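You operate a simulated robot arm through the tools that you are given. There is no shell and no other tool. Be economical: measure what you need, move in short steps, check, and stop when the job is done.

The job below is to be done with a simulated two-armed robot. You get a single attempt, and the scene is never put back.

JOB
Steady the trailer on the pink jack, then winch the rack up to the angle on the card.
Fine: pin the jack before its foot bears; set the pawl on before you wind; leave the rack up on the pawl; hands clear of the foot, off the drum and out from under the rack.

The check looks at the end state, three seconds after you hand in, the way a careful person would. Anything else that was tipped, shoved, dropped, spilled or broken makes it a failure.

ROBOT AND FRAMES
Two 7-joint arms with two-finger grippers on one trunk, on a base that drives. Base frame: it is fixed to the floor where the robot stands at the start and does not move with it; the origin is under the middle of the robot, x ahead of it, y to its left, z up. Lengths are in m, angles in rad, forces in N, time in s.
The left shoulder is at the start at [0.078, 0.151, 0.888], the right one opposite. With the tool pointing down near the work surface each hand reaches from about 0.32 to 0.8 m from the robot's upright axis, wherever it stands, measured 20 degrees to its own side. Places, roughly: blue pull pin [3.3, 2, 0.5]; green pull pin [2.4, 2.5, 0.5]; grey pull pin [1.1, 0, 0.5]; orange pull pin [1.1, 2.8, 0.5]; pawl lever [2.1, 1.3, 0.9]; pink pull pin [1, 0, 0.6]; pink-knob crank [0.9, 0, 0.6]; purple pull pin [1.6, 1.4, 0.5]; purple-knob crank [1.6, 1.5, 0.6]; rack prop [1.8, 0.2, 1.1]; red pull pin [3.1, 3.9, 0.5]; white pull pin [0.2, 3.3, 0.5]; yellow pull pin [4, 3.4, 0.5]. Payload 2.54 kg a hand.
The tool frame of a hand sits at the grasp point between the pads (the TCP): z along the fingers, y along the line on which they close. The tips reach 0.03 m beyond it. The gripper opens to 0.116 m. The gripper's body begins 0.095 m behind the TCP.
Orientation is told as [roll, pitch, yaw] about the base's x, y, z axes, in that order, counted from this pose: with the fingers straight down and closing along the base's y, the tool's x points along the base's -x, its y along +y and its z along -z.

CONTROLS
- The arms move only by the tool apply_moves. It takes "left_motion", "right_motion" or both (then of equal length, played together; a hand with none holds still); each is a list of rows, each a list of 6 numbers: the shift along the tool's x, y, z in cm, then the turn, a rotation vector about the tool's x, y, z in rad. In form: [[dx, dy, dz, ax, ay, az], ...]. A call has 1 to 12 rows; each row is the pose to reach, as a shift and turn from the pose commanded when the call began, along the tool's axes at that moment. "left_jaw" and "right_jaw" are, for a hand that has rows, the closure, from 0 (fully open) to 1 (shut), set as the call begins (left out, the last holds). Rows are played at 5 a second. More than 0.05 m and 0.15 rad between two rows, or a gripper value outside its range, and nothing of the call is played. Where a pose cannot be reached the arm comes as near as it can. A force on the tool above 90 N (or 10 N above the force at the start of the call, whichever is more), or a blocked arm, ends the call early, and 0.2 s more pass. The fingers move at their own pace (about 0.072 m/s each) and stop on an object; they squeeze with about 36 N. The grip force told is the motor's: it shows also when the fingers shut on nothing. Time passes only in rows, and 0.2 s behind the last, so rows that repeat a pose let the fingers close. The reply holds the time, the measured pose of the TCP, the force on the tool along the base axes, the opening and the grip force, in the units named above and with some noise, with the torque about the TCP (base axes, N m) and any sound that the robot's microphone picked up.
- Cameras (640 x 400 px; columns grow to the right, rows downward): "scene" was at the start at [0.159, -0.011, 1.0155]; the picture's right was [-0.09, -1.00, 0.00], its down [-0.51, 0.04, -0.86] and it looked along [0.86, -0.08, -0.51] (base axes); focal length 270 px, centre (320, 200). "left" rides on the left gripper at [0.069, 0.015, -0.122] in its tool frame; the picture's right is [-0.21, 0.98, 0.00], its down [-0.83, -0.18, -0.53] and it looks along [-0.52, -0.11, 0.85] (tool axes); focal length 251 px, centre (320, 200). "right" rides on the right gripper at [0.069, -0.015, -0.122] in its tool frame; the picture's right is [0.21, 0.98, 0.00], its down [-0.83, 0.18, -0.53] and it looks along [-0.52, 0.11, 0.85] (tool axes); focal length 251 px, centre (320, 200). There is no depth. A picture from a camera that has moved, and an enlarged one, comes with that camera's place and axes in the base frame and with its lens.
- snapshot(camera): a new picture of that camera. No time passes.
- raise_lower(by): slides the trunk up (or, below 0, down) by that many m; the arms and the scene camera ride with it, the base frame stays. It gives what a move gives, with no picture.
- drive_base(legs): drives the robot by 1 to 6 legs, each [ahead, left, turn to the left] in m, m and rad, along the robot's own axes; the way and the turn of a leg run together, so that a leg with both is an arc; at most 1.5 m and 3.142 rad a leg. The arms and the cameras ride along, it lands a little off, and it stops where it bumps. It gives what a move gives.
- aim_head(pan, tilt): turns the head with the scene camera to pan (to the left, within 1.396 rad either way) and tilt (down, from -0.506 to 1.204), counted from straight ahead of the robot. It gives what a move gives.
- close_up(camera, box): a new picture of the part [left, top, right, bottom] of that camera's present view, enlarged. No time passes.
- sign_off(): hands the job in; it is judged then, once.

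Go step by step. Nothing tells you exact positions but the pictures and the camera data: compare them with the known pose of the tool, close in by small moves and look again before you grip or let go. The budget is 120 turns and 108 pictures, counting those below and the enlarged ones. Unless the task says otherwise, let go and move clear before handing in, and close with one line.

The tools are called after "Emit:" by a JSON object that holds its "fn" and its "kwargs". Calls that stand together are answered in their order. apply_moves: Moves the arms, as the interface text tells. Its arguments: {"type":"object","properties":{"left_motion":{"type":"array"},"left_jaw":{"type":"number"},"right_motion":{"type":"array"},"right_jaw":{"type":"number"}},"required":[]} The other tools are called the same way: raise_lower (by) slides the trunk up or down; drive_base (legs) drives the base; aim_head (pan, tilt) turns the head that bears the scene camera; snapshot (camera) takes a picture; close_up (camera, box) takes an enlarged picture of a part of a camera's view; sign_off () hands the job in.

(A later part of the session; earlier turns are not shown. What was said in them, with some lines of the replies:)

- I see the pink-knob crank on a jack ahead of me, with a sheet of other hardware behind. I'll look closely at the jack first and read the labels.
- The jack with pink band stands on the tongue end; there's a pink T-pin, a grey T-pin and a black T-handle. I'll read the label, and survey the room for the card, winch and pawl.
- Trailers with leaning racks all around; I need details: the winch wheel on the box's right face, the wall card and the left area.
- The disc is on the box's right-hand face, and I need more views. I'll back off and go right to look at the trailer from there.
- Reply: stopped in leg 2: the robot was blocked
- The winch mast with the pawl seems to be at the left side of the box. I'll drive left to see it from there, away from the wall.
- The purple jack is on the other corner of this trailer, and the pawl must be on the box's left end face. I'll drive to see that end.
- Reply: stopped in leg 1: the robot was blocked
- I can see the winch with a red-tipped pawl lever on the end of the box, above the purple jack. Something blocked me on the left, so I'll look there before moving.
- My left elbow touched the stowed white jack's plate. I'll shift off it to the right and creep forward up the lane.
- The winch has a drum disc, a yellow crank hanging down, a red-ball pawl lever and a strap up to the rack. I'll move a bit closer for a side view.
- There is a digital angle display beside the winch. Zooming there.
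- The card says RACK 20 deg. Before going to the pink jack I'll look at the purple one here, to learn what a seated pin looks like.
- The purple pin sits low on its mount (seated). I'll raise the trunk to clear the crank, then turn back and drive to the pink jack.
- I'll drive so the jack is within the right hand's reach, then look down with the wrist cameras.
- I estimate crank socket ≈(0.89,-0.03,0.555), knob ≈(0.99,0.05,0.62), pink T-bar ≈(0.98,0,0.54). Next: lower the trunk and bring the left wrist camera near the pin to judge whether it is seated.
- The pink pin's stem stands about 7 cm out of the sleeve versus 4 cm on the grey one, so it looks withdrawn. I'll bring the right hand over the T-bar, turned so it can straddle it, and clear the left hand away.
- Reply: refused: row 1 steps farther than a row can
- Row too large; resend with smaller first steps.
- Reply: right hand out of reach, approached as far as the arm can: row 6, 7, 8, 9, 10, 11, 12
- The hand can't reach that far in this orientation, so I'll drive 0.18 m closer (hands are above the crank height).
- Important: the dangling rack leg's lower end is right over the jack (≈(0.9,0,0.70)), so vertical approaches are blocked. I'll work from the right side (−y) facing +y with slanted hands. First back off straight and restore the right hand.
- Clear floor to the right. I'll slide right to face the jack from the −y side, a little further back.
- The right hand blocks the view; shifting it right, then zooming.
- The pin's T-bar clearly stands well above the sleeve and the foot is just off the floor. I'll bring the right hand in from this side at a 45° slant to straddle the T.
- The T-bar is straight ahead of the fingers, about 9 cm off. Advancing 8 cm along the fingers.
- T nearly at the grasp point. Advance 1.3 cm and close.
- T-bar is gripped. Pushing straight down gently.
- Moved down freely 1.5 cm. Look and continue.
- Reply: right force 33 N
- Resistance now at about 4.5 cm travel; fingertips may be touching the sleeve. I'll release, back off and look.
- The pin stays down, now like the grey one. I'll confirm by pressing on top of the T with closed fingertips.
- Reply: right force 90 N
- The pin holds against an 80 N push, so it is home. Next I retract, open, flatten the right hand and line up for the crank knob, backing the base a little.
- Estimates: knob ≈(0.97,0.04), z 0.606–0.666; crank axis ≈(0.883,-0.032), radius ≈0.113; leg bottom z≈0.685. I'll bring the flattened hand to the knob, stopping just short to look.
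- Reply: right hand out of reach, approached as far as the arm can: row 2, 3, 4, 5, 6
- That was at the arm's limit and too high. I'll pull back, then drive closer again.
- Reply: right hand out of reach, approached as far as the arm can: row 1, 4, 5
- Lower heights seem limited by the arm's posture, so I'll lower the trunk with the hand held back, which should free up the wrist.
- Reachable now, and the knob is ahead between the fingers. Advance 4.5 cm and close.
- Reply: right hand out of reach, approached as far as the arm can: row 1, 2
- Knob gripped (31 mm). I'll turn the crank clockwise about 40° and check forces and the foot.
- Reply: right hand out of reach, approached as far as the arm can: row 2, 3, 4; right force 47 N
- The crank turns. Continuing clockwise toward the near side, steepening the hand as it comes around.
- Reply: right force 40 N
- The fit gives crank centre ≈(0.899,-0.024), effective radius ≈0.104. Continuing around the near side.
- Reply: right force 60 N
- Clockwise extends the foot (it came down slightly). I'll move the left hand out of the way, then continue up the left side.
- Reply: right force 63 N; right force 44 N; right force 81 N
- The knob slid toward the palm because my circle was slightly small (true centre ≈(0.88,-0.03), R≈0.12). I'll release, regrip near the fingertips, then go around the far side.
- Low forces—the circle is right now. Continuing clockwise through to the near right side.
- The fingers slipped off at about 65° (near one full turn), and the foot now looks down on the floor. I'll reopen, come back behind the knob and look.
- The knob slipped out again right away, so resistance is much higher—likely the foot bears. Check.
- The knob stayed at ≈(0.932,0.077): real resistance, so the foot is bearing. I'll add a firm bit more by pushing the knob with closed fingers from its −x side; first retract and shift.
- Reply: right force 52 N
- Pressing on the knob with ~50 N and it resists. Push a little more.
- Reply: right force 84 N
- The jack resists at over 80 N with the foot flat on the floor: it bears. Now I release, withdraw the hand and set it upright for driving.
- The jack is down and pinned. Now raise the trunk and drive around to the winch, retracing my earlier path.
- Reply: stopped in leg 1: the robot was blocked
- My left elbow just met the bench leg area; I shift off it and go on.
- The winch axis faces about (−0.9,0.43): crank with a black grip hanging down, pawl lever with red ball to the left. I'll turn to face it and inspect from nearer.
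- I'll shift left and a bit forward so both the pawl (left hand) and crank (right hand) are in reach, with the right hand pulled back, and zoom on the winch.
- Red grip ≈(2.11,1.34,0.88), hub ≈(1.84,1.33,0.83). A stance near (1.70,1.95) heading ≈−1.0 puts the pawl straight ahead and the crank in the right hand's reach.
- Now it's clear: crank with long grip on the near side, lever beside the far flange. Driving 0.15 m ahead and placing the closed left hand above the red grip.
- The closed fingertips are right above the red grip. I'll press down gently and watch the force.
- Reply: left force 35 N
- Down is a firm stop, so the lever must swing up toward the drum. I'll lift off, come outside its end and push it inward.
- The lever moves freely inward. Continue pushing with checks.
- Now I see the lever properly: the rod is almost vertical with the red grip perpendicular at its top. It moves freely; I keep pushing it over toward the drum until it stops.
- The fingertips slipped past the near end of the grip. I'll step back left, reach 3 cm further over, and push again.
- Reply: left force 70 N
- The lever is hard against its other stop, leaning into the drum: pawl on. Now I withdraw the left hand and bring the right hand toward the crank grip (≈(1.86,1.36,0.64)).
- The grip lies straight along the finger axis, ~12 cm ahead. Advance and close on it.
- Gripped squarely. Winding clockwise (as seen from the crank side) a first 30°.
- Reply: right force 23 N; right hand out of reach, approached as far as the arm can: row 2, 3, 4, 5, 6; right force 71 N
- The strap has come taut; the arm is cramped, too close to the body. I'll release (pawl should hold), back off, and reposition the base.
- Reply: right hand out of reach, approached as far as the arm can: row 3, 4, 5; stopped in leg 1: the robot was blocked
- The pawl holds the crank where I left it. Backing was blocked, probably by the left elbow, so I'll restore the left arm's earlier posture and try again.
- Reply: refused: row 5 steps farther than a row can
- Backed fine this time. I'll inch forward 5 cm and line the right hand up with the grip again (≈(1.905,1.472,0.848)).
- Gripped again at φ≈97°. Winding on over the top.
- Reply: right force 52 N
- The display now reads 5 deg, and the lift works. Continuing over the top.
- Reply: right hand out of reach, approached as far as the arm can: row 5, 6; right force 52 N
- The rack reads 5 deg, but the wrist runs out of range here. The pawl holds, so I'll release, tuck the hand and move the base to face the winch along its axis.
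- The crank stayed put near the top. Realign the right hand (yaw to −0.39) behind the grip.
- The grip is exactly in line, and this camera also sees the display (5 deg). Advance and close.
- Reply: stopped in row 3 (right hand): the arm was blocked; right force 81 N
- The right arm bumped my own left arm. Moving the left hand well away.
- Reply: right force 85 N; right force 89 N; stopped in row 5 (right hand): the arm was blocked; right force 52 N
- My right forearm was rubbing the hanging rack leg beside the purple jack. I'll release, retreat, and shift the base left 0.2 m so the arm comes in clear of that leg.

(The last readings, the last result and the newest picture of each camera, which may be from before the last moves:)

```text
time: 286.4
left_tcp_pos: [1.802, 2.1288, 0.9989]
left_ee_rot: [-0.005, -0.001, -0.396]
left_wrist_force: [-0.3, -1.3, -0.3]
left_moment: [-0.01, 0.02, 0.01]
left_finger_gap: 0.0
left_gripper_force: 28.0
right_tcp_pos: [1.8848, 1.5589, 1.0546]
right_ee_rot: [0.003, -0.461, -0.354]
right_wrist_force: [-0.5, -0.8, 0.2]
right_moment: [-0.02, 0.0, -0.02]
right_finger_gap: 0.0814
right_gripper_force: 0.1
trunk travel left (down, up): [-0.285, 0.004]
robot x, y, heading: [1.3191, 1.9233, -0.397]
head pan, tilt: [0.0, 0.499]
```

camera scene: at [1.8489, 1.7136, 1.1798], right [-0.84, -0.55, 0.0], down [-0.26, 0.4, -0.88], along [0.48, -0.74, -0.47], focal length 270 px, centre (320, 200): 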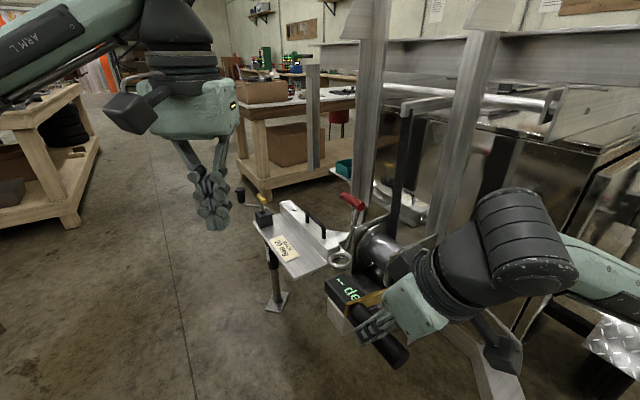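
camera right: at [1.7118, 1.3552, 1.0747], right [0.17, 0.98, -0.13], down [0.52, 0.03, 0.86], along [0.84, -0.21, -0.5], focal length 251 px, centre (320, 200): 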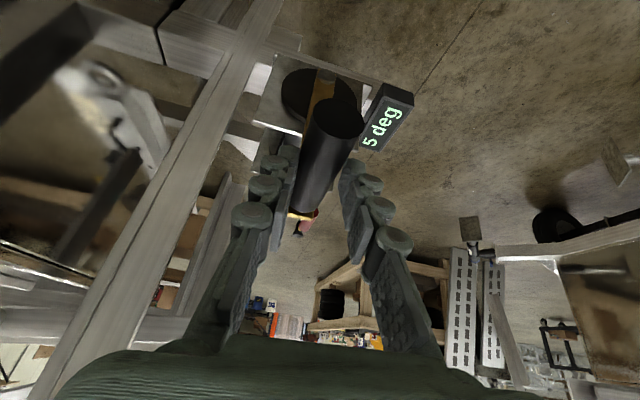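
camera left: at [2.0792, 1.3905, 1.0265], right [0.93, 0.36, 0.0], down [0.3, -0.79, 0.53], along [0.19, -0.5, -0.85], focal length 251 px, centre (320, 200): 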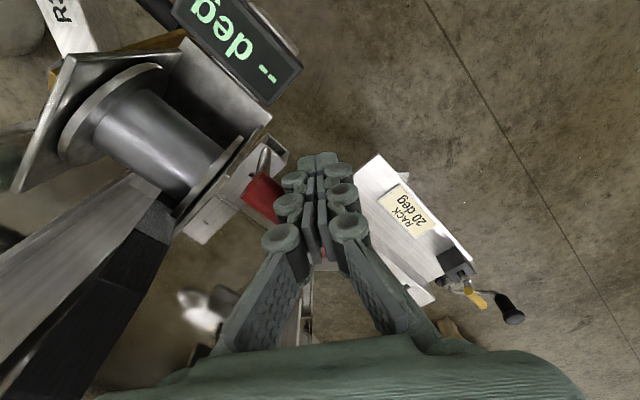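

Emit:
{"fn": "apply_moves", "kwargs": {"right_motion": [[0, -4, -2, 0, 0, 0], [0, -8, -2, 0, 0, 0], [-0.1, -12, -2, 0, 0, 0], [-0.2, -16, -2, 0.008, 0, 0.016], [-0.3, -20, -2, 0.016, -0.016, 0.032], [-0.3, -24.2, -2, 0.016, -0.016, 0.032]]}}

Emit:
{"fn": "apply_moves", "kwargs": {"right_motion": [[0, 0, 4, 0, 0, 0], [0, 0, 8, 0, 0, 0], [0, 0, 11, 0, 0, 0]]}}

Emit:
{"fn": "apply_moves", "kwargs": {"right_motion": [[0, 0, 0, 0, 0, 0], [0, 0, 0, 0, 0, 0], [0, 0, 0, 0, 0, 0]], "right_jaw": 1.0}}

```text
time: 287.8
left_tcp_pos: [1.8025, 2.1275, 0.9995]
left_ee_rot: [-0.005, 0.001, -0.397]
left_wrist_force: [-0.1, -0.7, 0.3]
left_moment: [0.02, 0.03, 0.0]
left_finger_gap: 0.0
left_gripper_force: 28.1
right_tcp_pos: [1.7957, 1.3336, 1.0729]
right_ee_rot: [0.003, -0.478, -0.391]
right_wrist_force: [-0.6, 0.8, 0.6]
right_moment: [0.0, 0.03, 0.0]
right_finger_gap: 0.081
right_gripper_force: 0.1
trunk travel left (down, up): [-0.285, 0.004]
robot x, y, heading: [1.3168, 1.9258, -0.399]
head pan, tilt: [0.0, 0.499]
```

```text
time: 288.6
left_tcp_pos: [1.8019, 2.1272, 0.9996]
left_ee_rot: [-0.005, 0.002, -0.396]
left_wrist_force: [0.9, -0.1, -0.2]
left_moment: [0.0, 0.02, 0.0]
left_finger_gap: 0.0002
left_gripper_force: 28.3
right_tcp_pos: [1.8432, 1.3158, 0.9764]
right_ee_rot: [0.003, -0.476, -0.39]
right_wrist_force: [-0.2, -0.2, 1.0]
right_moment: [0.01, 0.03, 0.02]
right_finger_gap: 0.0811
right_gripper_force: 0.0
trunk travel left (down, up): [-0.285, 0.004]
robot x, y, heading: [1.3154, 1.9237, -0.397]
head pan, tilt: [0.0, 0.499]
```

```text
time: 289.4
left_tcp_pos: [1.8012, 2.1279, 0.998]
left_ee_rot: [-0.006, -0.001, -0.396]
left_wrist_force: [-0.1, 0.3, -0.1]
left_moment: [-0.01, 0.03, -0.04]
left_finger_gap: 0.0
left_gripper_force: 28.8
right_tcp_pos: [1.8434, 1.3175, 0.9769]
right_ee_rot: [0.003, -0.476, -0.393]
right_wrist_force: [1.6, -0.5, -0.6]
right_moment: [-0.03, -0.08, -0.9]
right_finger_gap: 0.0284
right_gripper_force: 45.3
trunk travel left (down, up): [-0.285, 0.004]
robot x, y, heading: [1.32, 1.926, -0.396]
head pan, tilt: [0.0, 0.499]
```

A clean grip this time. Winding on down the far side.

Emit:
{"fn": "apply_moves", "kwargs": {"right_motion": [[0.06, -2.74, 0.12, 0, 0, 0], [0.31, -5.45, 0.6, 0, 0, 0], [0.76, -8.04, 1.47, 0, 0, 0], [1.38, -10.44, 2.67, 0, 0, 0], [2.17, -12.6, 4.2, 0, 0, 0], [3.1, -14.47, 6.0, 0, 0, 0]]}}

```text
time: 290.8
left_tcp_pos: [1.8035, 2.1393, 0.995]
left_ee_rot: [-0.016, -0.005, -0.395]
left_wrist_force: [0.1, 0.2, 0.3]
left_moment: [0.0, -0.01, -0.03]
left_finger_gap: 0.0
left_gripper_force: 28.4
right_tcp_pos: [1.8043, 1.2305, 0.9479]
right_ee_rot: [-0.018, -0.474, -0.363]
right_wrist_force: [-42.8, -4.6, 40.1]
right_moment: [-0.12, 0.07, -1.17]
right_finger_gap: 0.029
right_gripper_force: 45.4
right hand out of reach, approached as far as the arm can: row 5, 6
trunk travel left (down, up): [-0.285, 0.004]
robot x, y, heading: [1.3193, 1.9276, -0.392]
head pan, tilt: [0.0, 0.499]
```

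I'm at the edge of reach again. Pawl holds—release, retreat, drive 12 cm closer, and look for the grip.

Emit:
{"fn": "apply_moves", "kwargs": {"right_motion": [[0, 0, 0, 0, 0, 0], [0, 0, 0, 0, 0, 0], [0, 0, -4, 0, 0, 0], [0, 0, -8, 0, 0, 0], [0, 0, -11, 0, 0, 0], [4, 0, -13, 0, 0, 0], [8, 0, -15, 0, 0, 0], [10.6, 0, -16.5, 0, 0, 0]], "right_jaw": 0.3}}

Emit:
{"fn": "drive_base", "kwargs": {"legs": [[0.12, 0.02, 0]]}}

Emit:
{"fn": "snapshot", "kwargs": {"camera": "right"}}

```text
time: 292.2
left_tcp_pos: [1.8026, 2.1302, 1.0]
left_ee_rot: [-0.008, 0.0, -0.393]
left_wrist_force: [-0.2, -0.3, 0.3]
left_moment: [-0.02, 0.01, -0.02]
left_finger_gap: 0.0
left_gripper_force: 29.0
right_tcp_pos: [1.7281, 1.254, 1.0492]
right_ee_rot: [0.003, -0.522, -0.36]
right_wrist_force: [17.1, 1.5, 1.0]
right_moment: [-1.07, 1.22, -0.07]
right_finger_gap: 0.0814
right_gripper_force: 0.1
trunk travel left (down, up): [-0.285, 0.004]
robot x, y, heading: [1.3181, 1.9317, -0.398]
head pan, tilt: [0.0, 0.499]
stopped in row 7 (right hand): the force on the tool passed its limit at 175 N (the readings are from after the stop); the commanded pose is now the measured one
```

```text
time: 293.5
left_tcp_pos: [1.9102, 2.1055, 1.0039]
left_ee_rot: [-0.007, -0.01, -0.395]
left_wrist_force: [-0.3, 0.1, -0.5]
left_moment: [-0.04, 0.01, 0.02]
left_finger_gap: 0.0
left_gripper_force: 28.4
right_tcp_pos: [1.8274, 1.2275, 1.0624]
right_ee_rot: [0.007, -0.543, -0.375]
right_wrist_force: [-0.7, -0.5, 0.8]
right_moment: [0.0, 0.05, 0.02]
right_finger_gap: 0.0812
right_gripper_force: 0.0
trunk travel left (down, up): [-0.285, 0.004]
robot x, y, heading: [1.4351, 1.9014, -0.395]
head pan, tilt: [0.0, 0.499]
```

```text
5 pictures are left
camera right: at [1.7067, 1.2578, 1.132], right [0.18, 0.98, -0.11], down [0.47, 0.01, 0.89], along [0.87, -0.21, -0.45], focal length 251 px, centre (320, 200)
```

right: 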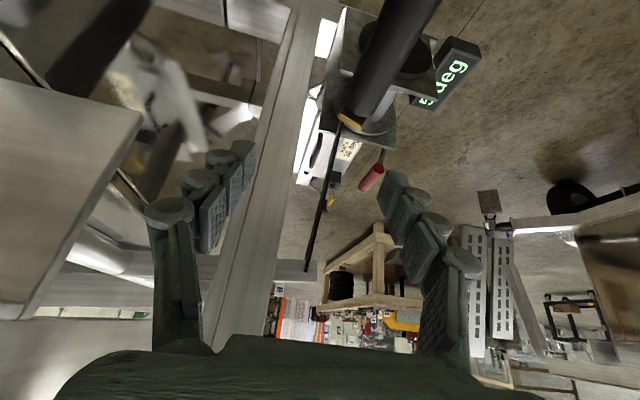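

My hand brushed the rack leg on that side; I must stay clear of it. The crank sits at φ≈203°. I'll lower straight onto the grip from above and close.

Emit:
{"fn": "apply_moves", "kwargs": {"right_motion": [[2.1, 1.65, -1.3, 0.008, 0.066, 0.013], [3.9, 1.65, 1.7, 0.008, 0.066, 0.013], [5.7, 1.65, 4.7, 0.008, 0.066, 0.013], [7.3, 1.65, 7.3, 0.008, 0.066, 0.013]]}}

Emit:
{"fn": "apply_moves", "kwargs": {"right_motion": [[0, 0, 0, 0, 0, 0], [0, 0, 0, 0, 0, 0], [0, 0, 0, 0, 0, 0]], "right_jaw": 1.0}}

```text
time: 294.5
left_tcp_pos: [1.9169, 2.1094, 0.9975]
left_ee_rot: [-0.018, -0.004, -0.394]
left_wrist_force: [0.3, -0.1, 0.2]
left_moment: [-0.02, -0.03, -0.02]
left_finger_gap: 0.0
left_gripper_force: 29.0
right_tcp_pos: [1.8185, 1.2592, 0.9624]
right_ee_rot: [-0.005, -0.477, -0.383]
right_wrist_force: [0.5, 0.3, -0.6]
right_moment: [0.02, -0.04, 0.0]
right_finger_gap: 0.0815
right_gripper_force: 0.1
trunk travel left (down, up): [-0.285, 0.004]
robot x, y, heading: [1.434, 1.9003, -0.395]
head pan, tilt: [0.0, 0.499]
```

```text
time: 295.3
left_tcp_pos: [1.9177, 2.1098, 0.9962]
left_ee_rot: [-0.016, -0.005, -0.396]
left_wrist_force: [0.6, 1.0, 0.3]
left_moment: [-0.02, 0.0, 0.02]
left_finger_gap: 0.0001
left_gripper_force: 28.5
right_tcp_pos: [1.8181, 1.2596, 0.9609]
right_ee_rot: [-0.006, -0.474, -0.38]
right_wrist_force: [3.2, 6.7, 5.9]
right_moment: [-0.07, -0.16, -0.33]
right_finger_gap: 0.029
right_gripper_force: 44.9
trunk travel left (down, up): [-0.285, 0.004]
robot x, y, heading: [1.4357, 1.9036, -0.397]
head pan, tilt: [0.0, 0.499]
```

Emit:
{"fn": "apply_moves", "kwargs": {"right_motion": [[0.52, -2.49, 1.0, 0, 0, 0], [1.21, -4.76, 2.34, 0, 0, 0], [2.06, -6.78, 3.98, 0, 0, 0], [3.04, -8.48, 5.88, 0, 0, 0]]}}

```text
time: 296.5
left_tcp_pos: [1.9135, 2.1314, 0.997]
left_ee_rot: [-0.032, -0.015, -0.384]
left_wrist_force: [-0.1, 0.0, 0.8]
left_moment: [-0.1, -0.03, -0.02]
left_finger_gap: 0.0
left_gripper_force: 28.3
right_tcp_pos: [1.8247, 1.2486, 0.9391]
right_ee_rot: [-0.037, -0.52, -0.256]
right_wrist_force: [-19.0, 13.8, 14.2]
right_moment: [-0.36, -0.64, -0.77]
right_finger_gap: 0.031
right_gripper_force: 44.6
right hand out of reach, approached as far as the arm can: row 4
trunk travel left (down, up): [-0.285, 0.004]
robot x, y, heading: [1.4353, 1.9103, -0.383]
head pan, tilt: [0.0, 0.499]
stopped in row 4 (right hand): the arm was blocked; the commanded pose is now the measured one
```

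The forearm meets the hanging leg from this side. Better: approach from the tongue side (base ≈(1.85,1.92), heading ≈−1.4). I release, tuck the hand in, turn and move there.

Emit:
{"fn": "apply_moves", "kwargs": {"right_motion": [[0, 0, 0, 0, 0, 0], [0, 0, 0, 0, 0, 0], [-1.7, 0, -3, 0, 0, 0], [-3.4, 0, -6, 0, 0, 0], [-4.8, 0, -8.5, 0, 0, 0]], "right_jaw": 0.3}}

Emit:
{"fn": "apply_moves", "kwargs": {"right_motion": [[1.8, 3.9, -1, 0, 0, 0], [3.6, 7.8, -2.1, 0, 0, 0], [5.5, 11.7, -3.1, 0, 0, 0], [7.3, 15.6, -4.2, 0, 0, 0], [9.1, 19.5, -5.2, 0, 0, 0], [10.9, 23.3, -6.2, 0, 0, 0], [12.7, 27.2, -7.3, 0, 0, 0], [14.6, 31.1, -8.3, 0, 0, 0], [16.4, 35, -9.4, 0, 0, 0], [18.2, 38.9, -10.4, 0, 0, 0]]}}

Emit:
{"fn": "drive_base", "kwargs": {"legs": [[0, 0, -1.0], [0.05, 0.4, 0]]}}

```text
time: 297.7
left_tcp_pos: [1.9152, 2.1098, 1.0001]
left_ee_rot: [-0.018, -0.005, -0.39]
left_wrist_force: [0.5, 1.4, -0.3]
left_moment: [-0.05, 0.03, -0.01]
left_finger_gap: 0.0001
left_gripper_force: 27.9
right_tcp_pos: [1.8161, 1.2207, 1.0176]
right_ee_rot: [-0.02, -0.508, -0.3]
right_wrist_force: [-0.4, 0.3, -0.5]
right_moment: [0.0, -0.05, 0.01]
right_finger_gap: 0.0809
right_gripper_force: 0.0
right hand out of reach, approached as far as the arm can: row 5
trunk travel left (down, up): [-0.285, 0.004]
robot x, y, heading: [1.4307, 1.9003, -0.386]
head pan, tilt: [0.0, 0.499]
```

```text
time: 299.9
left_tcp_pos: [1.9157, 2.1065, 1.0]
left_ee_rot: [-0.005, 0.001, -0.388]
left_wrist_force: [0.4, 0.0, -0.4]
left_moment: [-0.01, 0.01, -0.02]
left_finger_gap: 0.0
left_gripper_force: 28.9
right_tcp_pos: [1.7326, 1.6503, 1.0095]
right_ee_rot: [-0.003, -0.493, -0.305]
right_wrist_force: [0.3, 0.3, 0.4]
right_moment: [0.0, 0.02, -0.01]
right_finger_gap: 0.0812
right_gripper_force: 0.1
trunk travel left (down, up): [-0.285, 0.004]
robot x, y, heading: [1.4347, 1.903, -0.386]
head pan, tilt: [0.0, 0.499]
```

```text
time: 306.9
left_tcp_pos: [2.2713, 1.631, 1.0008]
left_ee_rot: [-0.005, 0.0, -1.391]
left_wrist_force: [-0.2, -0.4, 0.8]
left_moment: [0.01, 0.0, 0.01]
left_finger_gap: 0.0
left_gripper_force: 28.4
right_tcp_pos: [1.7864, 1.5372, 1.01]
right_ee_rot: [-0.001, -0.495, -1.308]
right_wrist_force: [0.1, -0.5, 0.2]
right_moment: [-0.01, -0.02, 0.0]
right_finger_gap: 0.0815
right_gripper_force: 0.0
trunk travel left (down, up): [-0.285, 0.004]
robot x, y, heading: [1.8407, 1.9256, -1.383]
head pan, tilt: [0.0, 0.499]
```

Emit:
{"fn": "close_up", "kwargs": {"camera": "scene", "box": [240, 130, 560, 330]}}

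```text
2.00 times, centred on (400, 230) of scene
camera zoom: at [1.8689, 1.7667, 1.1788], right [-0.98, -0.18, 0.0], down [-0.09, 0.47, -0.88], along [0.16, -0.86, -0.48], focal length 539 px, centre (160, 140)
```

zoom: 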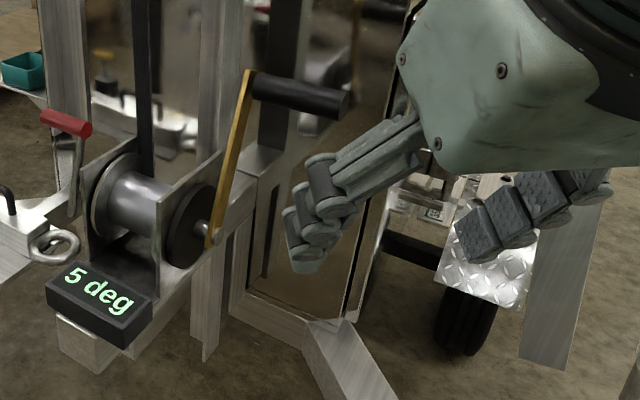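

Still 5 deg; leg is well to the right (≈(1.54,1.32)), grip ≈(1.82,1.26,0.96). Bringing the right hand in from this side, yawed −0.72, and closing.

Emit:
{"fn": "apply_moves", "kwargs": {"right_motion": [[-3.8, -1.1, 1.4, -0.046, 0, -0.086], [-7.6, -2.2, 2.7, -0.093, 0, -0.172], [-11.4, -3.3, 4.1, -0.14, 0, -0.259], [-15.1, -4.5, 5.5, -0.186, 0, -0.345], [-18.9, -5.6, 6.8, -0.233, 0, -0.431], [-22.7, -6.7, 8.2, -0.279, 0, -0.517], [-22.7, -6.7, 8.2, -0.279, 0, -0.517]]}}

Emit:
{"fn": "snapshot", "kwargs": {"camera": "right"}}

```text
time: 308.5
left_tcp_pos: [2.2712, 1.6311, 0.9989]
left_ee_rot: [-0.005, 0.0, -1.391]
left_wrist_force: [0.9, -0.2, 0.3]
left_moment: [0.01, 0.0, 0.0]
left_finger_gap: 0.0
left_gripper_force: 28.9
right_tcp_pos: [1.7834, 1.2922, 1.0458]
right_ee_rot: [0.0, -0.493, -0.721]
right_wrist_force: [0.1, 0.1, -0.3]
right_moment: [0.01, -0.02, 0.03]
right_finger_gap: 0.0814
right_gripper_force: 0.0
trunk travel left (down, up): [-0.285, 0.004]
robot x, y, heading: [1.8365, 1.9259, -1.386]
head pan, tilt: [0.0, 0.499]
```

```text
3 pictures are left
camera right: at [1.6835, 1.3606, 1.1197], right [0.5, 0.86, -0.1], down [0.48, -0.18, 0.86], along [0.72, -0.48, -0.5], focal length 251 px, centre (320, 200)
```

right: 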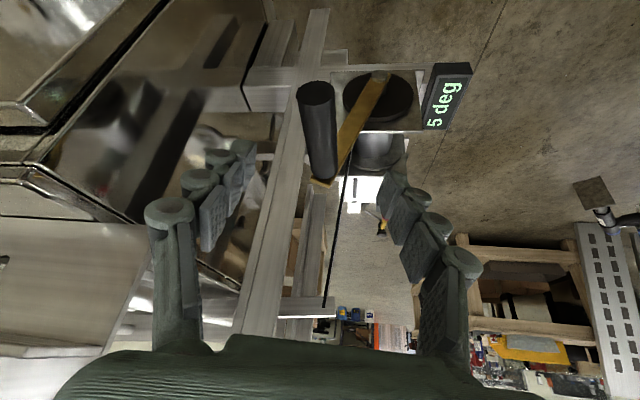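

In line. Advance, close, and wind—checking forces only.

Emit:
{"fn": "apply_moves", "kwargs": {"right_motion": [[0, 0, 4, 0, 0, 0], [0, 0, 8, 0, 0, 0], [0, 0, 10.5, 0, 0, 0]]}}

Emit:
{"fn": "apply_moves", "kwargs": {"right_motion": [[0, 0, 0, 0, 0, 0], [0, 0, 0, 0, 0, 0], [0, 0, 0, 0, 0, 0]], "right_jaw": 1.0}}

Emit:
{"fn": "apply_moves", "kwargs": {"right_motion": [[-0.19, -2.32, 1.42, 0, 0, 0], [-0.14, -4.44, 3.14, 0, 0, 0], [0.14, -6.31, 5.12, 0, 0, 0], [0.64, -7.87, 7.29, 0, 0, 0]]}}

```text
time: 309.3
left_tcp_pos: [2.2697, 1.6305, 0.9995]
left_ee_rot: [-0.003, 0.001, -1.39]
left_wrist_force: [-0.3, 0.4, -0.1]
left_moment: [-0.03, -0.03, 0.05]
left_finger_gap: 0.0
left_gripper_force: 29.1
right_tcp_pos: [1.8206, 1.2592, 0.9508]
right_ee_rot: [0.001, -0.49, -0.721]
right_wrist_force: [0.7, 0.0, 0.4]
right_moment: [0.04, 0.02, -0.03]
right_finger_gap: 0.081
right_gripper_force: 0.0
trunk travel left (down, up): [-0.285, 0.004]
robot x, y, heading: [1.8399, 1.9243, -1.382]
head pan, tilt: [0.0, 0.499]
```

```text
time: 310.1
left_tcp_pos: [2.2712, 1.6311, 0.9992]
left_ee_rot: [-0.004, 0.0, -1.391]
left_wrist_force: [-0.1, 0.9, -0.7]
left_moment: [0.04, -0.02, 0.01]
left_finger_gap: 0.0
left_gripper_force: 28.7
right_tcp_pos: [1.823, 1.2612, 0.9505]
right_ee_rot: [0.0, -0.493, -0.715]
right_wrist_force: [4.1, 3.9, -0.9]
right_moment: [0.16, 0.47, 1.03]
right_finger_gap: 0.0353
right_gripper_force: 44.8
trunk travel left (down, up): [-0.285, 0.004]
robot x, y, heading: [1.8401, 1.9296, -1.384]
head pan, tilt: [0.0, 0.499]
```

```text
time: 311.1
left_tcp_pos: [2.2711, 1.6307, 0.9995]
left_ee_rot: [-0.005, 0.0, -1.391]
left_wrist_force: [-0.1, -0.5, -0.6]
left_moment: [-0.05, -0.04, 0.03]
left_finger_gap: 0.0
left_gripper_force: 28.5
right_tcp_pos: [1.8127, 1.2391, 0.9396]
right_ee_rot: [0.003, -0.486, -0.721]
right_wrist_force: [1.8, 22.4, -20.6]
right_moment: [-0.25, -0.04, 1.83]
right_finger_gap: 0.0352
right_gripper_force: 45.4
right hand out of reach, approached as far as the arm can: row 2, 3, 4
trunk travel left (down, up): [-0.285, 0.004]
robot x, y, heading: [1.8344, 1.926, -1.392]
head pan, tilt: [0.0, 0.499]
```

The grip is good but the reach gives out early; I suspect wrist yaw. I test that by turning the hand's yaw further while holding the bar.

Emit:
{"fn": "apply_moves", "kwargs": {"right_motion": [[0, 0, 0, 0.07, 0, 0.132], [0, 0, 0, 0.141, 0, 0.264], [0, 0, 0, 0.141, 0, 0.264]]}}

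```text
time: 311.9
left_tcp_pos: [2.2712, 1.632, 0.9997]
left_ee_rot: [-0.006, 0.0, -1.392]
left_wrist_force: [-0.3, 0.0, 1.5]
left_moment: [-0.01, 0.01, -0.02]
left_finger_gap: 0.0
left_gripper_force: 29.0
right_tcp_pos: [1.8118, 1.2376, 0.9391]
right_ee_rot: [-0.005, -0.492, -1.003]
right_wrist_force: [-4.1, 17.2, -12.5]
right_moment: [0.42, 1.27, 6.46]
right_finger_gap: 0.0488
right_gripper_force: 44.9
trunk travel left (down, up): [-0.285, 0.004]
robot x, y, heading: [1.8384, 1.9258, -1.392]
head pan, tilt: [0.0, 0.499]
```

Yaw −1.0 is reachable. Continue winding in this orientation.

Emit:
{"fn": "apply_moves", "kwargs": {"right_motion": [[-0.49, -1.87, 1.92, 0, 0, 0], [-0.69, -3.54, 4.07, 0, 0, 0], [-0.59, -4.94, 6.42, 0, 0, 0], [-0.2, -6.07, 8.87, 0, 0, 0]]}}

```text
time: 312.9
left_tcp_pos: [2.2689, 1.6325, 1.0005]
left_ee_rot: [-0.006, -0.004, -1.393]
left_wrist_force: [-1.1, 0.1, -0.3]
left_moment: [-0.05, 0.0, 0.0]
left_finger_gap: 0.0
left_gripper_force: 28.6
right_tcp_pos: [1.7812, 1.1714, 0.8574]
right_ee_rot: [0.0, -0.482, -1.011]
right_wrist_force: [-10.5, 44.5, -9.9]
right_moment: [-0.02, 0.69, 4.51]
right_finger_gap: 0.0489
right_gripper_force: 44.9
trunk travel left (down, up): [-0.285, 0.004]
robot x, y, heading: [1.8398, 1.9305, -1.384]
head pan, tilt: [0.0, 0.499]
```

That was it. Continuing a long stroke round the bottom.

Emit:
{"fn": "apply_moves", "kwargs": {"right_motion": [[0.71, -0.78, 2.51, 0, 0, 0], [1.69, -1.22, 5.02, 0, 0, 0], [2.91, -1.32, 7.46, 0, 0, 0], [4.34, -1.07, 9.77, 0, 0, 0], [5.95, -0.47, 11.89, 0, 0, 0], [7.7, 0.45, 13.78, 0, 0, 0], [9.55, 1.67, 15.37, 0, 0, 0], [11.44, 3.17, 16.64, 0, 0, 0], [13.34, 4.91, 17.56, 0, 0, 0], [15.19, 6.85, 18.08, 0, 0, 0], [16.95, 8.92, 18.23, 0, 0, 0], [18.57, 11.1, 17.97, 0, 0, 0]]}}

```text
time: 315.5
left_tcp_pos: [2.2696, 1.6327, 1.0016]
left_ee_rot: [-0.005, -0.003, -1.391]
left_wrist_force: [-0.6, -0.4, 0.4]
left_moment: [0.02, -0.01, 0.0]
left_finger_gap: 0.0
left_gripper_force: 28.2
right_tcp_pos: [1.8373, 1.288, 0.6163]
right_ee_rot: [-0.006, -0.506, -1.019]
right_wrist_force: [-15.3, 2.0, 36.6]
right_moment: [0.51, 0.72, 1.9]
right_finger_gap: 0.0502
right_gripper_force: 45.1
trunk travel left (down, up): [-0.285, 0.004]
robot x, y, heading: [1.8366, 1.9262, -1.395]
head pan, tilt: [0.0, 0.499]
```

Emit:
{"fn": "apply_moves", "kwargs": {"right_motion": [[1.46, 2.22, -0.64, 0, 0, 0], [2.7, 4.42, -1.66, 0, 0, 0], [3.71, 6.56, -3.02, 0, 0, 0], [4.46, 8.59, -4.7, 0, 0, 0], [4.91, 10.43, -6.66, 0, 0, 0], [5.08, 12.07, -8.83, 0, 0, 0], [4.95, 13.46, -11.18, 0, 0, 0], [4.52, 14.54, -13.65, 0, 0, 0], [3.81, 15.33, -16.16, 0, 0, 0]]}}

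Emit:
{"fn": "close_up", "kwargs": {"camera": "scene", "box": [240, 130, 560, 330]}}

```text
time: 317.5
left_tcp_pos: [2.275, 1.6283, 0.997]
left_ee_rot: [-0.01, 0.003, -1.393]
left_wrist_force: [-0.6, -0.5, 0.6]
left_moment: [0.0, 0.01, -0.06]
left_finger_gap: 0.0002
left_gripper_force: 28.8
right_tcp_pos: [1.9168, 1.4592, 0.7393]
right_ee_rot: [0.005, -0.503, -1.013]
right_wrist_force: [58.9, -42.0, -7.3]
right_moment: [1.03, 1.77, 2.95]
right_finger_gap: 0.0492
right_gripper_force: 45.1
trunk travel left (down, up): [-0.285, 0.004]
robot x, y, heading: [1.8385, 1.9276, -1.388]
head pan, tilt: [0.0, 0.499]
```

```text
2.00 times, centred on (400, 230) of scene
camera zoom: at [1.8733, 1.7633, 1.1779], right [-0.98, -0.18, 0.0], down [-0.09, 0.47, -0.88], along [0.16, -0.86, -0.48], focal length 539 px, centre (160, 140)
```

zoom: 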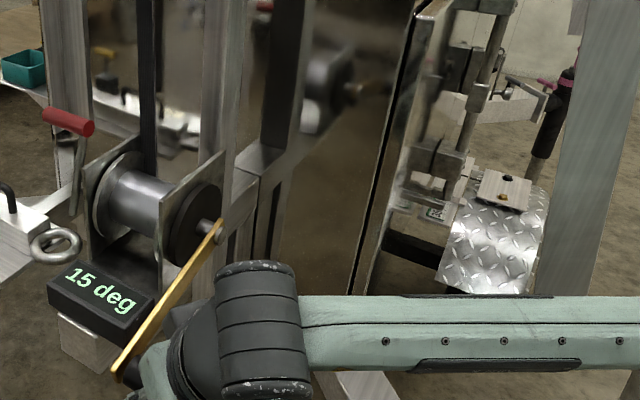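

15 deg now, about 1° per ~20–23° of crank. I'll wind roughly another 60° and read again (two pictures left).

Emit:
{"fn": "apply_moves", "kwargs": {"right_motion": [[-1.4, 0.8, -2.3, 0, 0, 0], [-2.9, 1.1, -4.55, 0, 0, 0], [-4.34, 0.9, -6.86, 0, 0, 0], [-5.94, 0.3, -8.98, 0, 0, 0], [-7.69, -0.6, -10.87, 0, 0, 0], [-9.54, -1.9, -12.45, 0, 0, 0]]}}

```text
time: 318.9
left_tcp_pos: [2.2696, 1.6279, 0.9989]
left_ee_rot: [-0.006, 0.003, -1.394]
left_wrist_force: [-0.1, 0.3, 0.1]
left_moment: [0.0, 0.0, 0.0]
left_finger_gap: 0.0002
left_gripper_force: 28.1
right_tcp_pos: [1.9035, 1.4342, 0.8873]
right_ee_rot: [-0.001, -0.482, -1.019]
right_wrist_force: [-3.2, -11.6, -22.3]
right_moment: [0.68, 1.13, 1.65]
right_finger_gap: 0.0495
right_gripper_force: 44.9
trunk travel left (down, up): [-0.285, 0.004]
robot x, y, heading: [1.8401, 1.9269, -1.388]
head pan, tilt: [0.0, 0.499]
```

Emit:
{"fn": "close_up", "kwargs": {"camera": "scene", "box": [240, 230, 340, 300]}}

```text
5.71 times, centred on (290, 265) of scene
camera zoom: at [1.8688, 1.7641, 1.1781], right [-0.98, -0.18, 0.0], down [-0.09, 0.47, -0.88], along [0.16, -0.86, -0.48], focal length 1541 px, centre (491, -171)
```

zoom: 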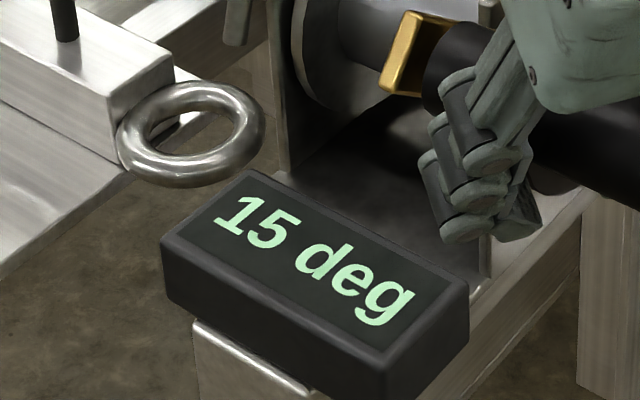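

Still 15 deg after 52° more, so the gauge steps in 5° and the flip to 20 is further on (my bounds put 20° near φ≈540–690). Winding on to about 560.

Emit:
{"fn": "apply_moves", "kwargs": {"right_motion": [[-1.89, -1.5, -1.28, 0, 0, 0], [-3.79, -3.24, -2.19, 0, 0, 0], [-5.64, -5.17, -2.72, 0, 0, 0], [-7.4, -7.24, -2.87, 0, 0, 0], [-9.03, -9.42, -2.61, 0, 0, 0], [-10.49, -11.64, -1.97, 0, 0, 0], [-11.73, -13.85, -0.95, 0, 0, 0], [-12.74, -15.98, 0.42, 0, 0, 0]]}}

```text
time: 320.7
left_tcp_pos: [2.2665, 1.6312, 1.0017]
left_ee_rot: [0.0, -0.001, -1.394]
left_wrist_force: [-0.9, 0.2, 0.3]
left_moment: [0.03, 0.0, 0.02]
left_finger_gap: 0.0001
left_gripper_force: 28.8
right_tcp_pos: [1.8207, 1.2553, 0.9433]
right_ee_rot: [-0.004, -0.471, -1.021]
right_wrist_force: [-39.0, 36.6, -27.0]
right_moment: [-0.77, -0.77, 3.6]
right_finger_gap: 0.0497
right_gripper_force: 45.0
trunk travel left (down, up): [-0.285, 0.004]
robot x, y, heading: [1.841, 1.9263, -1.389]
head pan, tilt: [0.0, 0.499]
```

Emit:
{"fn": "apply_moves", "kwargs": {"right_motion": [[-0.75, -2.02, 1.68, 0, 0, 0], [-1.2, -3.87, 3.63, 0, 0, 0], [-1.37, -5.51, 5.81, 0, 0, 0]]}}

Emit:
{"fn": "close_up", "kwargs": {"camera": "scene", "box": [240, 130, 560, 330]}}

```text
time: 321.5
left_tcp_pos: [2.2658, 1.6328, 1.0034]
left_ee_rot: [0.001, -0.006, -1.392]
left_wrist_force: [-0.2, 0.2, 0.2]
left_moment: [-0.01, -0.01, 0.0]
left_finger_gap: 0.0001
left_gripper_force: 29.1
right_tcp_pos: [1.7941, 1.1948, 0.8964]
right_ee_rot: [-0.005, -0.461, -1.024]
right_wrist_force: [-49.6, 63.6, -22.5]
right_moment: [-1.02, -0.77, 3.33]
right_finger_gap: 0.0497
right_gripper_force: 44.7
trunk travel left (down, up): [-0.285, 0.004]
robot x, y, heading: [1.8408, 1.9239, -1.389]
head pan, tilt: [0.0, 0.499]
```

```text
2.00 times, centred on (400, 230) of scene
camera zoom: at [1.8638, 1.7703, 1.1796], right [-0.98, -0.18, 0.0], down [-0.08, 0.47, -0.88], along [0.16, -0.87, -0.47], focal length 539 px, centre (160, 140)
```

zoom: 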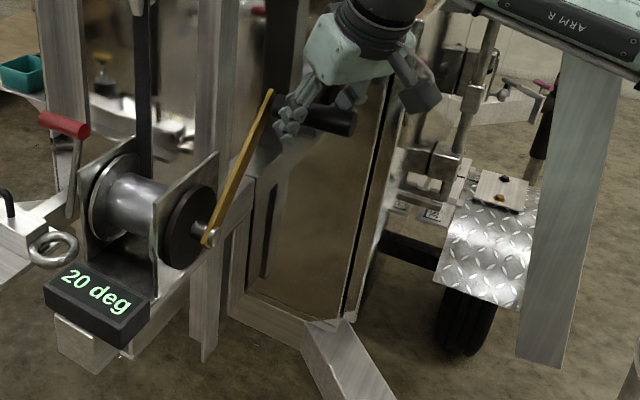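

20 deg shown. I add a small ~12° margin so it settles safely onto the pawl, then release, withdraw the hand and back away.

Emit:
{"fn": "apply_moves", "kwargs": {"right_motion": [[0.14, -1.38, 2.36, 0, 0, 0], [0.3, -1.9, 3.4, 0, 0, 0]]}}

Emit:
{"fn": "apply_moves", "kwargs": {"right_motion": [[0, 0, 0, 0, 0, 0], [0, 0, 0, 0, 0, 0], [0, 0, 0, 0, 0, 0], [0, 0, -4, 0, 0, 0], [0, 0, -8, 0, 0, 0], [0, 0, -11, 0, 0, 0]], "right_jaw": 0.3}}

```text
time: 322.1
left_tcp_pos: [2.2667, 1.6345, 1.0035]
left_ee_rot: [-0.002, -0.005, -1.392]
left_wrist_force: [-1.1, -0.4, -0.2]
left_moment: [0.0, 0.0, -0.03]
left_finger_gap: 0.0001
left_gripper_force: 28.5
right_tcp_pos: [1.7846, 1.1758, 0.8657]
right_ee_rot: [-0.007, -0.457, -1.023]
right_wrist_force: [-48.8, 71.6, -16.1]
right_moment: [-0.75, 0.12, 3.02]
right_finger_gap: 0.0494
right_gripper_force: 45.4
trunk travel left (down, up): [-0.285, 0.004]
robot x, y, heading: [1.837, 1.9254, -1.39]
head pan, tilt: [0.0, 0.499]
```

```text
time: 323.5
left_tcp_pos: [2.2708, 1.6315, 1.0008]
left_ee_rot: [-0.005, 0.0, -1.391]
left_wrist_force: [0.7, 0.5, -0.6]
left_moment: [0.0, -0.03, -0.03]
left_finger_gap: 0.0
left_gripper_force: 29.0
right_tcp_pos: [1.7699, 1.2126, 0.9682]
right_ee_rot: [0.004, -0.494, -1.02]
right_wrist_force: [0.5, -0.2, 0.4]
right_moment: [-0.01, 0.01, 0.02]
right_finger_gap: 0.0814
right_gripper_force: 0.1
trunk travel left (down, up): [-0.285, 0.004]
robot x, y, heading: [1.8398, 1.9272, -1.392]
head pan, tilt: [0.0, 0.499]
```

Released; the crank held. Tuck the right hand back toward me and drive away from the trailer.

Emit:
{"fn": "apply_moves", "kwargs": {"right_motion": [[2.7, 2.5, -2.3, 0, 0, 0], [5.3, 5.1, -4.6, 0, 0, 0], [8, 7.6, -6.8, 0, 0, 0], [10.7, 10.2, -9.1, 0, 0, 0], [13.3, 12.7, -11.4, 0, 0, 0], [16, 15.2, -13.7, 0, 0, 0], [18.7, 17.8, -15.9, 0, 0, 0], [21.3, 20.3, -18.2, 0, 0, 0]]}}

Emit:
{"fn": "drive_base", "kwargs": {"legs": [[-0.13, 0, 0], [0, -0.55, 0]]}}

```text
time: 325.3
left_tcp_pos: [2.2699, 1.6326, 1.0004]
left_ee_rot: [-0.006, -0.001, -1.391]
left_wrist_force: [-0.3, -0.2, -0.7]
left_moment: [-0.04, 0.0, 0.02]
left_finger_gap: 0.0
left_gripper_force: 28.4
right_tcp_pos: [1.8, 1.5545, 1.0311]
right_ee_rot: [-0.001, -0.495, -1.02]
right_wrist_force: [0.3, 0.2, 0.1]
right_moment: [-0.04, 0.03, -0.02]
right_finger_gap: 0.0811
right_gripper_force: 0.1
trunk travel left (down, up): [-0.285, 0.004]
robot x, y, heading: [1.8392, 1.9242, -1.394]
head pan, tilt: [0.0, 0.499]
```

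```text
time: 331.7
left_tcp_pos: [1.7348, 1.6635, 1.0002]
left_ee_rot: [-0.005, -0.001, -1.388]
left_wrist_force: [-0.1, -0.9, 0.8]
left_moment: [0.02, 0.0, -0.03]
left_finger_gap: 0.0
left_gripper_force: 28.6
right_tcp_pos: [1.2637, 1.5849, 1.0301]
right_ee_rot: [0.0, -0.493, -1.019]
right_wrist_force: [-0.5, -0.3, -0.3]
right_moment: [-0.03, 0.0, -0.04]
right_finger_gap: 0.0813
right_gripper_force: 0.1
trunk travel left (down, up): [-0.285, 0.004]
robot x, y, heading: [1.3029, 1.9572, -1.384]
head pan, tilt: [0.0, 0.499]
```

Emit:
{"fn": "drive_base", "kwargs": {"legs": [[-0.05, -0.35, 0]]}}

Emit:
{"fn": "sign_off", "kwargs": {}}

```text
time: 335.7
left_tcp_pos: [1.3781, 1.6483, 1.0011]
left_ee_rot: [-0.005, 0.0, -1.381]
left_wrist_force: [-0.3, 0.2, 0.2]
left_moment: [0.0, 0.0, 0.02]
left_finger_gap: 0.0
left_gripper_force: 28.6
right_tcp_pos: [0.9071, 1.5657, 1.0299]
right_ee_rot: [0.001, -0.493, -1.008]
right_wrist_force: [0.7, -0.1, -0.1]
right_moment: [-0.04, 0.0, -0.01]
right_finger_gap: 0.0812
right_gripper_force: 0.1
trunk travel left (down, up): [-0.285, 0.004]
robot x, y, heading: [0.9433, 1.942, -1.376]
head pan, tilt: [0.0, 0.499]
```

```text
The job is handed in.
```

I handed it in with the pink jack pinned and its foot bearing, and the rack up on the pawl at a displayed 20 deg. Both hands are clear. The gauge only steps in 5°, and I wound about 12° more crank after that last reading. I bumped the white jack's plate and the bench with an elbow, and knocked the rack leg or frame at 175 N. I saw nothing move or fall.
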